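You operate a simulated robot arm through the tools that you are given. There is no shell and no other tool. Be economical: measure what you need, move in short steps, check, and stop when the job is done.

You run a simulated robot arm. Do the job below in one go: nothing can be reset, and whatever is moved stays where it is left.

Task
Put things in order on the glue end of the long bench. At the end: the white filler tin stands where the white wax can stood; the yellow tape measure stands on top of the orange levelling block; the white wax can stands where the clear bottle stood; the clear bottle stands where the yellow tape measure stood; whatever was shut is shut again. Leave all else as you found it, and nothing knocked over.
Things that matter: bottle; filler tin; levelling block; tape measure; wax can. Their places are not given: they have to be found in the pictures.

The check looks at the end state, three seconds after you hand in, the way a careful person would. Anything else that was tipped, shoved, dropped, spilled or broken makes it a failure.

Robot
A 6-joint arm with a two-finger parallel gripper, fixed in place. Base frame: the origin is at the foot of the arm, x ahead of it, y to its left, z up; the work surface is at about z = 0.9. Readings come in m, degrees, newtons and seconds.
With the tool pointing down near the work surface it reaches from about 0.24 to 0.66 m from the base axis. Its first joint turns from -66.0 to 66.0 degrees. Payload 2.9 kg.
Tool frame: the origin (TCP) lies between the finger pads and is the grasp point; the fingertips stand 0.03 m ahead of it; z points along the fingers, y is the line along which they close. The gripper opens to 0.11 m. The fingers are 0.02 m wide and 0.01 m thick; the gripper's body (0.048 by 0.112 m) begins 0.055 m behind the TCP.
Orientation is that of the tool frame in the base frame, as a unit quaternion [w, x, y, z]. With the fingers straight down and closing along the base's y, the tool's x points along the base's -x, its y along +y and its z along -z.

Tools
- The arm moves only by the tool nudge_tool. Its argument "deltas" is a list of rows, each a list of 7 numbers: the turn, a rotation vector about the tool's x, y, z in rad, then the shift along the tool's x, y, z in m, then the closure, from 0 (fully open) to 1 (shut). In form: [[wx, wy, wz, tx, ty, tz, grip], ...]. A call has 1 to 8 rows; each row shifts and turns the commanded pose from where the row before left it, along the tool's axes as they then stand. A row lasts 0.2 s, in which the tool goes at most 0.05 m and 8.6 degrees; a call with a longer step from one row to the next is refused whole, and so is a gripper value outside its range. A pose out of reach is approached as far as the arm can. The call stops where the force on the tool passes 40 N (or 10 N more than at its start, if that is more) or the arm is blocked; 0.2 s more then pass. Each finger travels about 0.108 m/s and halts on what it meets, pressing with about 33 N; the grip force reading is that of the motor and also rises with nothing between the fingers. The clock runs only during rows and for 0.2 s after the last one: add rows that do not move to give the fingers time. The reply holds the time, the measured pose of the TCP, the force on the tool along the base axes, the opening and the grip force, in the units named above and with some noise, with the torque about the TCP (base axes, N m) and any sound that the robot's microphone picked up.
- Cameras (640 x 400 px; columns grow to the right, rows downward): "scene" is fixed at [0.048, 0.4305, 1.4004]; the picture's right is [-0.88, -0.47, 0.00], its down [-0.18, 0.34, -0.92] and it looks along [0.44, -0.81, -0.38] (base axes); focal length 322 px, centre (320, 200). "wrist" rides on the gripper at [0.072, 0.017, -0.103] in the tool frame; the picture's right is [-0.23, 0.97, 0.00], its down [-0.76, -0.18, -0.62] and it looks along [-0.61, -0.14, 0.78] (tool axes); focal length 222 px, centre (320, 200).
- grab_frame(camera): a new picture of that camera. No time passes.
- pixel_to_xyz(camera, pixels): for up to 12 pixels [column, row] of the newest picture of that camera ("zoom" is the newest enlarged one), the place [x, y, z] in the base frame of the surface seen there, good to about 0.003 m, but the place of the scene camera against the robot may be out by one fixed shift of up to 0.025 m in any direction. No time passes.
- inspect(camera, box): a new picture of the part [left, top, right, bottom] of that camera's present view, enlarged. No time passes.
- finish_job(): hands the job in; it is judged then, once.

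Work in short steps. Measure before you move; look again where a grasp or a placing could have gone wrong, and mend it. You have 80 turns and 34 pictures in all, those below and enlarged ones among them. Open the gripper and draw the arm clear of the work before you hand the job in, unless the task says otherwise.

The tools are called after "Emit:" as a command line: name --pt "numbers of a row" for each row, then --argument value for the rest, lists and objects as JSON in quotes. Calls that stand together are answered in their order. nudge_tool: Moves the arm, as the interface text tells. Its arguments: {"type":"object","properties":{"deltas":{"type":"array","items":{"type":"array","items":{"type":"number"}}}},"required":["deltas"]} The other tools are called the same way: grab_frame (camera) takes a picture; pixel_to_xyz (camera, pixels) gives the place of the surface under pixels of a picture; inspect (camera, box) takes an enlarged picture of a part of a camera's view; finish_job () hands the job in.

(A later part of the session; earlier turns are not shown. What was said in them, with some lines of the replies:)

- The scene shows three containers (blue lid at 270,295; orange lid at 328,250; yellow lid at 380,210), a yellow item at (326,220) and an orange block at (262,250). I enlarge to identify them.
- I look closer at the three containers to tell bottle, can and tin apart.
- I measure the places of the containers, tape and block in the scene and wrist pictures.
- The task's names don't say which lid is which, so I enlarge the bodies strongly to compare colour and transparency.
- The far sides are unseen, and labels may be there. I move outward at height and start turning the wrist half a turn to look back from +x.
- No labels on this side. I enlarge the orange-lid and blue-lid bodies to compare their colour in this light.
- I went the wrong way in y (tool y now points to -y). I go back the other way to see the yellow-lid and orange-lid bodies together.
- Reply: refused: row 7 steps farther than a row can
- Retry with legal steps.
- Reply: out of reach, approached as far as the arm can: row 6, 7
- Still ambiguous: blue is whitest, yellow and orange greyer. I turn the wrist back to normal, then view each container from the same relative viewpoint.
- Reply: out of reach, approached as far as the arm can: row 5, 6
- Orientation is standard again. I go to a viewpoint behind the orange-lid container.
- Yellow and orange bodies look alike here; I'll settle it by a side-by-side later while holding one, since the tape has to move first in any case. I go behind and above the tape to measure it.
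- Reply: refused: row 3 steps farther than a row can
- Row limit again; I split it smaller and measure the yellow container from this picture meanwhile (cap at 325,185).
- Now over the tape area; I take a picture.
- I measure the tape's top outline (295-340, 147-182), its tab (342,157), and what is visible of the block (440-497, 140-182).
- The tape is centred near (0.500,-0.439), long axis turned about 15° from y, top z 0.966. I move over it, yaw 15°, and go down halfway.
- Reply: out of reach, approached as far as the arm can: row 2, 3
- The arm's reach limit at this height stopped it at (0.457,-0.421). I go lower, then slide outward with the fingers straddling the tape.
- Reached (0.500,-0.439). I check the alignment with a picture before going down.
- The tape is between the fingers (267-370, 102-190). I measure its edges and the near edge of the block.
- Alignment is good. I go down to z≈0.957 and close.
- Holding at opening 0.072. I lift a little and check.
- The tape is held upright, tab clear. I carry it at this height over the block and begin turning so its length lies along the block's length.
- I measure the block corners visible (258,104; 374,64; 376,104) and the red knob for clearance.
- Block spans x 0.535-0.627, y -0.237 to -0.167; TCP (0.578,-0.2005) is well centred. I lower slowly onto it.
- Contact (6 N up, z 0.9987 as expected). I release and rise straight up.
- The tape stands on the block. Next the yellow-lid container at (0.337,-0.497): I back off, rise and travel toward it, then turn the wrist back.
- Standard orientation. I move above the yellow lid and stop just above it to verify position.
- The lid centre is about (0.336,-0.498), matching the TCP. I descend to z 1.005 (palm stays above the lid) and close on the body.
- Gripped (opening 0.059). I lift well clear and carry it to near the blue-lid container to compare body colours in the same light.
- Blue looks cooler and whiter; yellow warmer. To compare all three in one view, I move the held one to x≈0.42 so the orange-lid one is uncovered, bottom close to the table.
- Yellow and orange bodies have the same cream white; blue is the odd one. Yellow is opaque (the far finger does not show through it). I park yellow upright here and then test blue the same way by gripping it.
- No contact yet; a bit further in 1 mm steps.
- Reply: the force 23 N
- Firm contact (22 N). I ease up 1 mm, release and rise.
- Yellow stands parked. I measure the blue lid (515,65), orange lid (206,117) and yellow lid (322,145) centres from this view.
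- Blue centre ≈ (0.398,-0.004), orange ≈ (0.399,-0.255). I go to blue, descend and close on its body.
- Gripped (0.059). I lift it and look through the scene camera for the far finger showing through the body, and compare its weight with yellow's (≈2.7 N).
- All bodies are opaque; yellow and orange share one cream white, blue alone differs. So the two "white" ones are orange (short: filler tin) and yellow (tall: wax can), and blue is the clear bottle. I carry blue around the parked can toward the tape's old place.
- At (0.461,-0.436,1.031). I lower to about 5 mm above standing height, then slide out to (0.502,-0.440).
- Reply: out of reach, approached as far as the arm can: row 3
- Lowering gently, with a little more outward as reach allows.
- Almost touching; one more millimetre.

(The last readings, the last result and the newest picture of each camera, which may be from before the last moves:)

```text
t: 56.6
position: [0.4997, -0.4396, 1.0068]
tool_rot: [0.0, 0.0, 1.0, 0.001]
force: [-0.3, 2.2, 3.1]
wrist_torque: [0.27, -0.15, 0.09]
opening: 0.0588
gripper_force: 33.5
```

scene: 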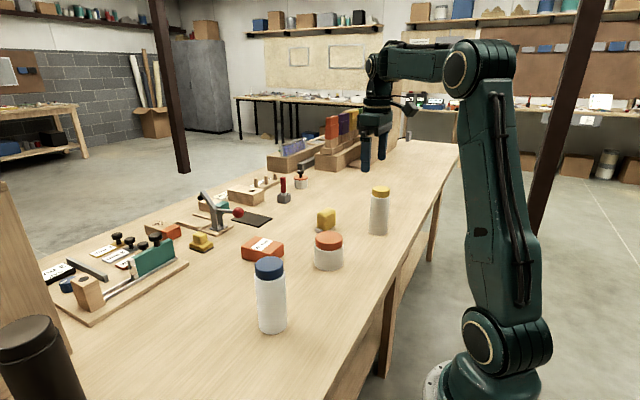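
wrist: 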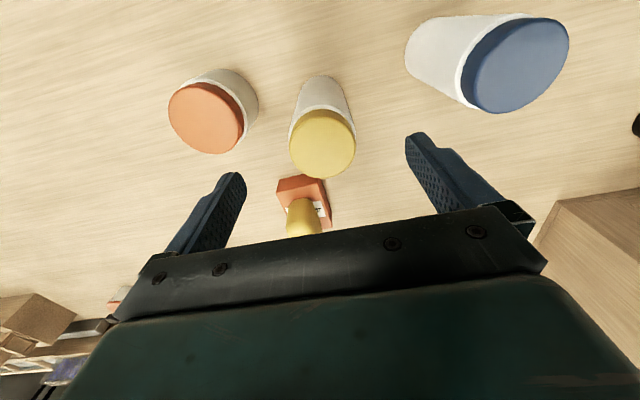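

Contact made. I open, then withdraw backwards (-x) with a slight rise, since the fingers straddle it in y.

Emit:
nudge_tool --pt "0 0 0 0 0 0 0.7" --pt "0 0 0 0 0 0 0.3" --pt "0 0 0 0 0 0 0" --pt "0 0 0 0 0 0 0" --pt "0 0 0 0.03 0 -0.004 0" --pt "0 0 0 0.04 0 -0.02 0" --pt "0 0 0 0.03 0 -0.035 0" --pt "0 0 0 0 0 -0.045 0"

Emit:
grab_frame --camera "scene"

```text
t: 58.4
position: [0.4003, -0.4413, 1.1119]
tool_rot: [0.0, 0.0, 1.0, -0.001]
force: [0.1, -0.5, 0.3]
wrist_torque: [0.02, -0.02, 0.0]
opening: 0.1101
gripper_force: 0.1
```

```text
4 pictures are left
```

scene: 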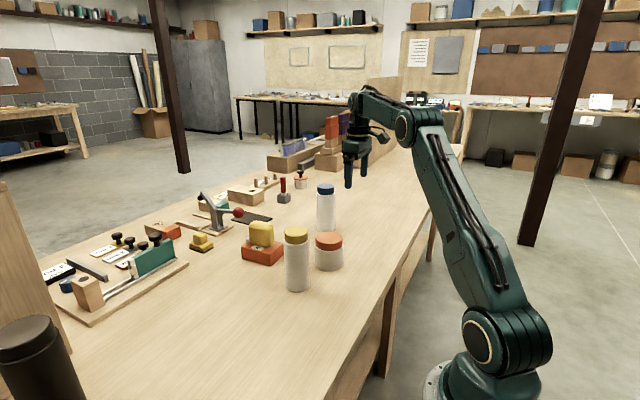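

Blue stands at the tape's old place. Now the parked yellow can: go above it, descend, and grip.

Emit:
nudge_tool --pt "0 0 0 -0.003 0.045 0 0" --pt "0 0 0 -0.003 0.045 0 0" --pt "0 0 0 -0.003 0.045 0 0" --pt "0 0 0 -0.003 0.045 0 0" --pt "0 0 0 -0.003 0.045 0 0" --pt "0 0 0 -0.003 0.045 0 0" --pt "0 0 0 -0.001 0.033 0 0" --pt "0 0 0 0 0 0 0"

Emit:
nudge_tool --pt "0 0 0 0 0 0.04 0" --pt "0 0 0 0 0 0.04 0" --pt "0 0 0 0 0 0.026 0" --pt "0 0 0 0 0 0 0.5" --pt "0 0 0 0 0 0 1" --pt "0 0 0 0 0 0 1" --pt "0 0 0 0 0 0 1"

```text
t: 60.2
position: [0.4216, -0.136, 1.1122]
tool_rot: [0.0, -0.001, 1.0, 0.0]
force: [-0.6, 0.3, 0.0]
wrist_torque: [0.02, -0.01, 0.02]
opening: 0.11
gripper_force: 0.0
```

```text
t: 61.8
position: [0.4222, -0.1374, 1.0059]
tool_rot: [0.0, 0.0, 1.0, 0.0]
force: [-0.2, 0.3, -0.7]
wrist_torque: [0.01, 0.0, 0.01]
opening: 0.059
gripper_force: 33.6
```

Gripped. Lift 2 cm, carry to (0.3985,-0.0045), and lower to just above the table.

Emit:
nudge_tool --pt "0 0 0 0 0 -0.02 1" --pt "0 0 0 0.008 0.045 0 1" --pt "0 0 0 0.008 0.045 0 1" --pt "0 0 0 0.007 0.043 0 1" --pt "0 0 0 0 0 0 1" --pt "0 0 0 0 0 0.017 1" --pt "0 0 0 0 0 0.002 1" --pt "0 0 0 0 0 0 1"

```text
t: 63.6
position: [0.3953, -0.0044, 1.0064]
tool_rot: [0.001, -0.001, 1.0, 0.0]
force: [-4.1, 0.1, 15.8]
wrist_torque: [0.14, 0.73, 0.03]
opening: 0.0588
gripper_force: 33.3
```

Contact at the right place. Ease 0.5 mm, release, rise.

Emit:
nudge_tool --pt "0 0 0 0 0 -0.0006 1" --pt "0 0 0 0 0 0 0.7" --pt "0 0 0 0 0 0 0.3" --pt "0 0 0 0 0 0 0" --pt "0 0 0 0 0 0 0" --pt "0 0 0 0 0 -0.03 0" --pt "0 0 0 0 0 -0.04 0" --pt "0 0 0 0 0 -0.035 0"

```text
t: 65.4
position: [0.3967, -0.006, 1.1123]
tool_rot: [0.0, 0.0, 1.0, 0.0]
force: [1.0, 0.1, 0.0]
wrist_torque: [-0.02, 0.02, -0.01]
opening: 0.1102
gripper_force: 0.1
```

Now the orange-lid tin at (0.399,-0.255): move above it and descend to z≈0.945.

Emit:
nudge_tool --pt "0 0 0 0 -0.045 0 0" --pt "0 0 0 0 -0.045 0 0" --pt "0 0 0 0 -0.045 0 0" --pt "0 0 0 0 -0.045 0 0" --pt "0 0 0 -0.002 -0.045 0 0" --pt "0 0 0 0 -0.024 0 0" --pt "0 0 0 0 0 0.045 0" --pt "0 0 0 0 0 0 0"

Emit:
grab_frame --camera "wrist"

```text
t: 67.2
position: [0.3964, -0.2539, 1.0666]
tool_rot: [-0.001, 0.0, 1.0, 0.0]
force: [0.1, 0.3, 0.5]
wrist_torque: [0.02, 0.03, -0.02]
opening: 0.1103
gripper_force: 0.0
```

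```text
3 pictures are left
```

wrist: 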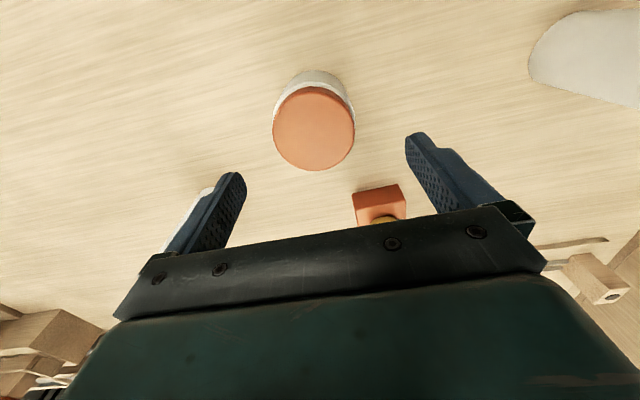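

Emit:
pixel_to_xyz --camera "wrist" --pixels '[[314, 130], [275, 130], [353, 130], [314, 90], [318, 168], [600, 60], [625, 100]]'

```text
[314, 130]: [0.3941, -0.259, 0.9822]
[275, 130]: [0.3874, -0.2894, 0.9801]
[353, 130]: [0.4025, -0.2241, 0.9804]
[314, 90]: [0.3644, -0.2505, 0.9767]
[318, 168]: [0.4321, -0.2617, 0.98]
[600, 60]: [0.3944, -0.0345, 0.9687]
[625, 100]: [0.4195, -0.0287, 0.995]
```

The tin centre is ≈(0.397,-0.257); TCP is on it within 3 mm. I descend and close.

Emit:
nudge_tool --pt "0 0 0 0 -0.003 0.045 0" --pt "0 0 0 0 0 0.045 0" --pt "0 0 0 0 0 0.031 0" --pt "0 0 0 0 0 0 0.4" --pt "0 0 0 0 0 0 1" --pt "0 0 0 0 0 0 1" --pt "0 0 0 0 0 0 1"

```text
t: 68.8
position: [0.3974, -0.2575, 0.944]
tool_rot: [-0.001, 0.0, 1.0, 0.0]
force: [0.0, 0.4, -0.8]
wrist_torque: [-0.02, 0.02, 0.02]
opening: 0.0789
gripper_force: 33.2
```

Gripped (0.079). Lift 3 cm and carry to the yellow can's original place (0.337,-0.497).

Emit:
nudge_tool --pt "0 0 0 0 0 -0.03 1" --pt "0 0 0 0.01 -0.04 0 1" --pt "0 0 0 0.01 -0.04 0 1" --pt "0 0 0 0.01 -0.04 0 1" --pt "0 0 0 0.01 -0.04 0 1" --pt "0 0 0 0.01 -0.04 0 1" --pt "0 0 0 0.01 -0.0395 0 1" --pt "0 0 0 0 0 0 1"

Emit:
nudge_tool --pt "0 0 0 0 0 0.02 1" --pt "0 0 0 0 0 0.007 1" --pt "0 0 0 0 0 0.002 1" --pt "0 0 0 0 0 0 1"

```text
t: 70.6
position: [0.3371, -0.4961, 0.9758]
tool_rot: [0.0, 0.0, 1.0, 0.001]
force: [0.4, -0.1, -3.9]
wrist_torque: [-0.03, 0.0, 0.0]
opening: 0.0788
gripper_force: 32.8
```

```text
t: 71.6
position: [0.3372, -0.4969, 0.9453]
tool_rot: [0.001, 0.0, 1.0, 0.0]
force: [0.0, -0.2, -2.0]
wrist_torque: [0.0, 0.03, -0.02]
opening: 0.0788
gripper_force: 32.9
```

Nearly touching; last millimetre down.

Emit:
nudge_tool --pt "0 0 0 0 0 0.0008 1" --pt "0 0 0 0 0 0 1"

```text
t: 72.2
position: [0.3373, -0.4973, 0.9454]
tool_rot: [0.0, 0.0, 1.0, 0.0]
force: [-0.4, 0.0, -3.4]
wrist_torque: [-0.01, 0.02, -0.01]
opening: 0.0786
gripper_force: 33.0
```

Emit:
nudge_tool --pt "0 0 0 0 0 0.0008 1" --pt "0 0 0 0 0 0.0006 1" --pt "0 0 0 0 0 0 1"

```text
t: 73.0
position: [0.338, -0.4963, 0.9449]
tool_rot: [0.0, 0.0, 1.0, 0.0]
force: [-1.0, 0.6, -0.7]
wrist_torque: [-0.02, -0.06, 0.01]
opening: 0.0785
gripper_force: 32.9
```

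Touching. Release and rise clear.

Emit:
nudge_tool --pt "0 0 0 0 0 0.0004 1" --pt "0 0 0 0 0 0 0.5" --pt "0 0 0 0 0 0 0.2" --pt "0 0 0 0 0 0 0" --pt "0 0 0 0 0 -0.03 0" --pt "0 0 0 0 0 -0.045 0" --pt "0 0 0 0 0 -0.045 0" --pt "0 0 0 0 0 -0.045 0"

Emit:
nudge_tool --pt "0 0 0 0.01 0.04 -0.02 0" --pt "0 0 0 0.01 0.04 -0.02 0" --pt "0 0 0 0 0.04 0 0" --pt "0 0 0 0 0.04 0 0" --pt "0 0 0 0 0 0 0"

Emit:
grab_frame --camera "scene"

```text
t: 74.8
position: [0.3364, -0.4964, 1.1113]
tool_rot: [0.0, 0.0, 1.0, 0.002]
force: [0.0, -0.5, -0.8]
wrist_torque: [0.0, -0.02, 0.0]
opening: 0.1097
gripper_force: 0.1
```

```text
t: 76.0
position: [0.317, -0.3343, 1.1479]
tool_rot: [-0.001, 0.0, 1.0, 0.0]
force: [-0.2, 0.6, 0.0]
wrist_torque: [0.03, 0.0, -0.03]
opening: 0.1097
gripper_force: 0.1
```

```text
2 pictures are left
```

scene: 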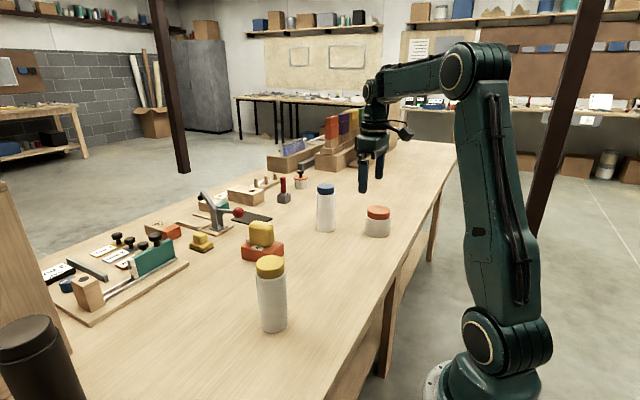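

All stand upright. I use one enlarged picture to verify the final state and recheck the colour judgement with the places swapped.

Emit:
inspect --camera "scene" --box '[225, 170, 405, 345]'

```text
2.29 times, centred on (315, 258) of scene
```

zoom: 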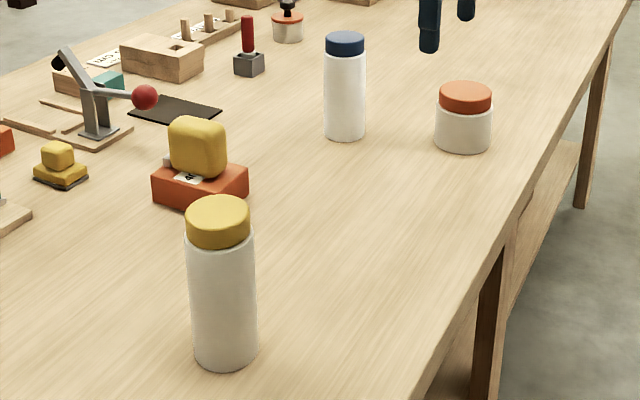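

The enlarged picture shows all three containers and the tape upright. The blue-lid body is still the odd one in its new place. The gripper is open and clear of the work, so I hand in.

Emit:
finish_job

```text
The job is handed in.
```

I handed the job in with every move made and nothing knocked over, but which container is the clear bottle was my judgement. None had a label and all three bodies looked opaque.

I told them apart by body colour and shape. The orange-lid and yellow-lid bodies share the same cream white, and the blue-lid body is whiter. I took the blue-lid one as the clear bottle, the short orange-lid one as the filler tin and the tall yellow-lid one as the wax can. If that reading is wrong, those three are in the wrong places.

| Item | Where it stands now |
|---|---|
| Filler tin (orange lid) | where the wax can stood |
| Wax can (yellow lid) | where the clear bottle stood |
| Clear bottle (blue lid) | where the tape measure stood |
| Tape measure | on top of the orange levelling block |

All lids stayed shut throughout, and the last pictures show everything upright with the gripper open and clear.
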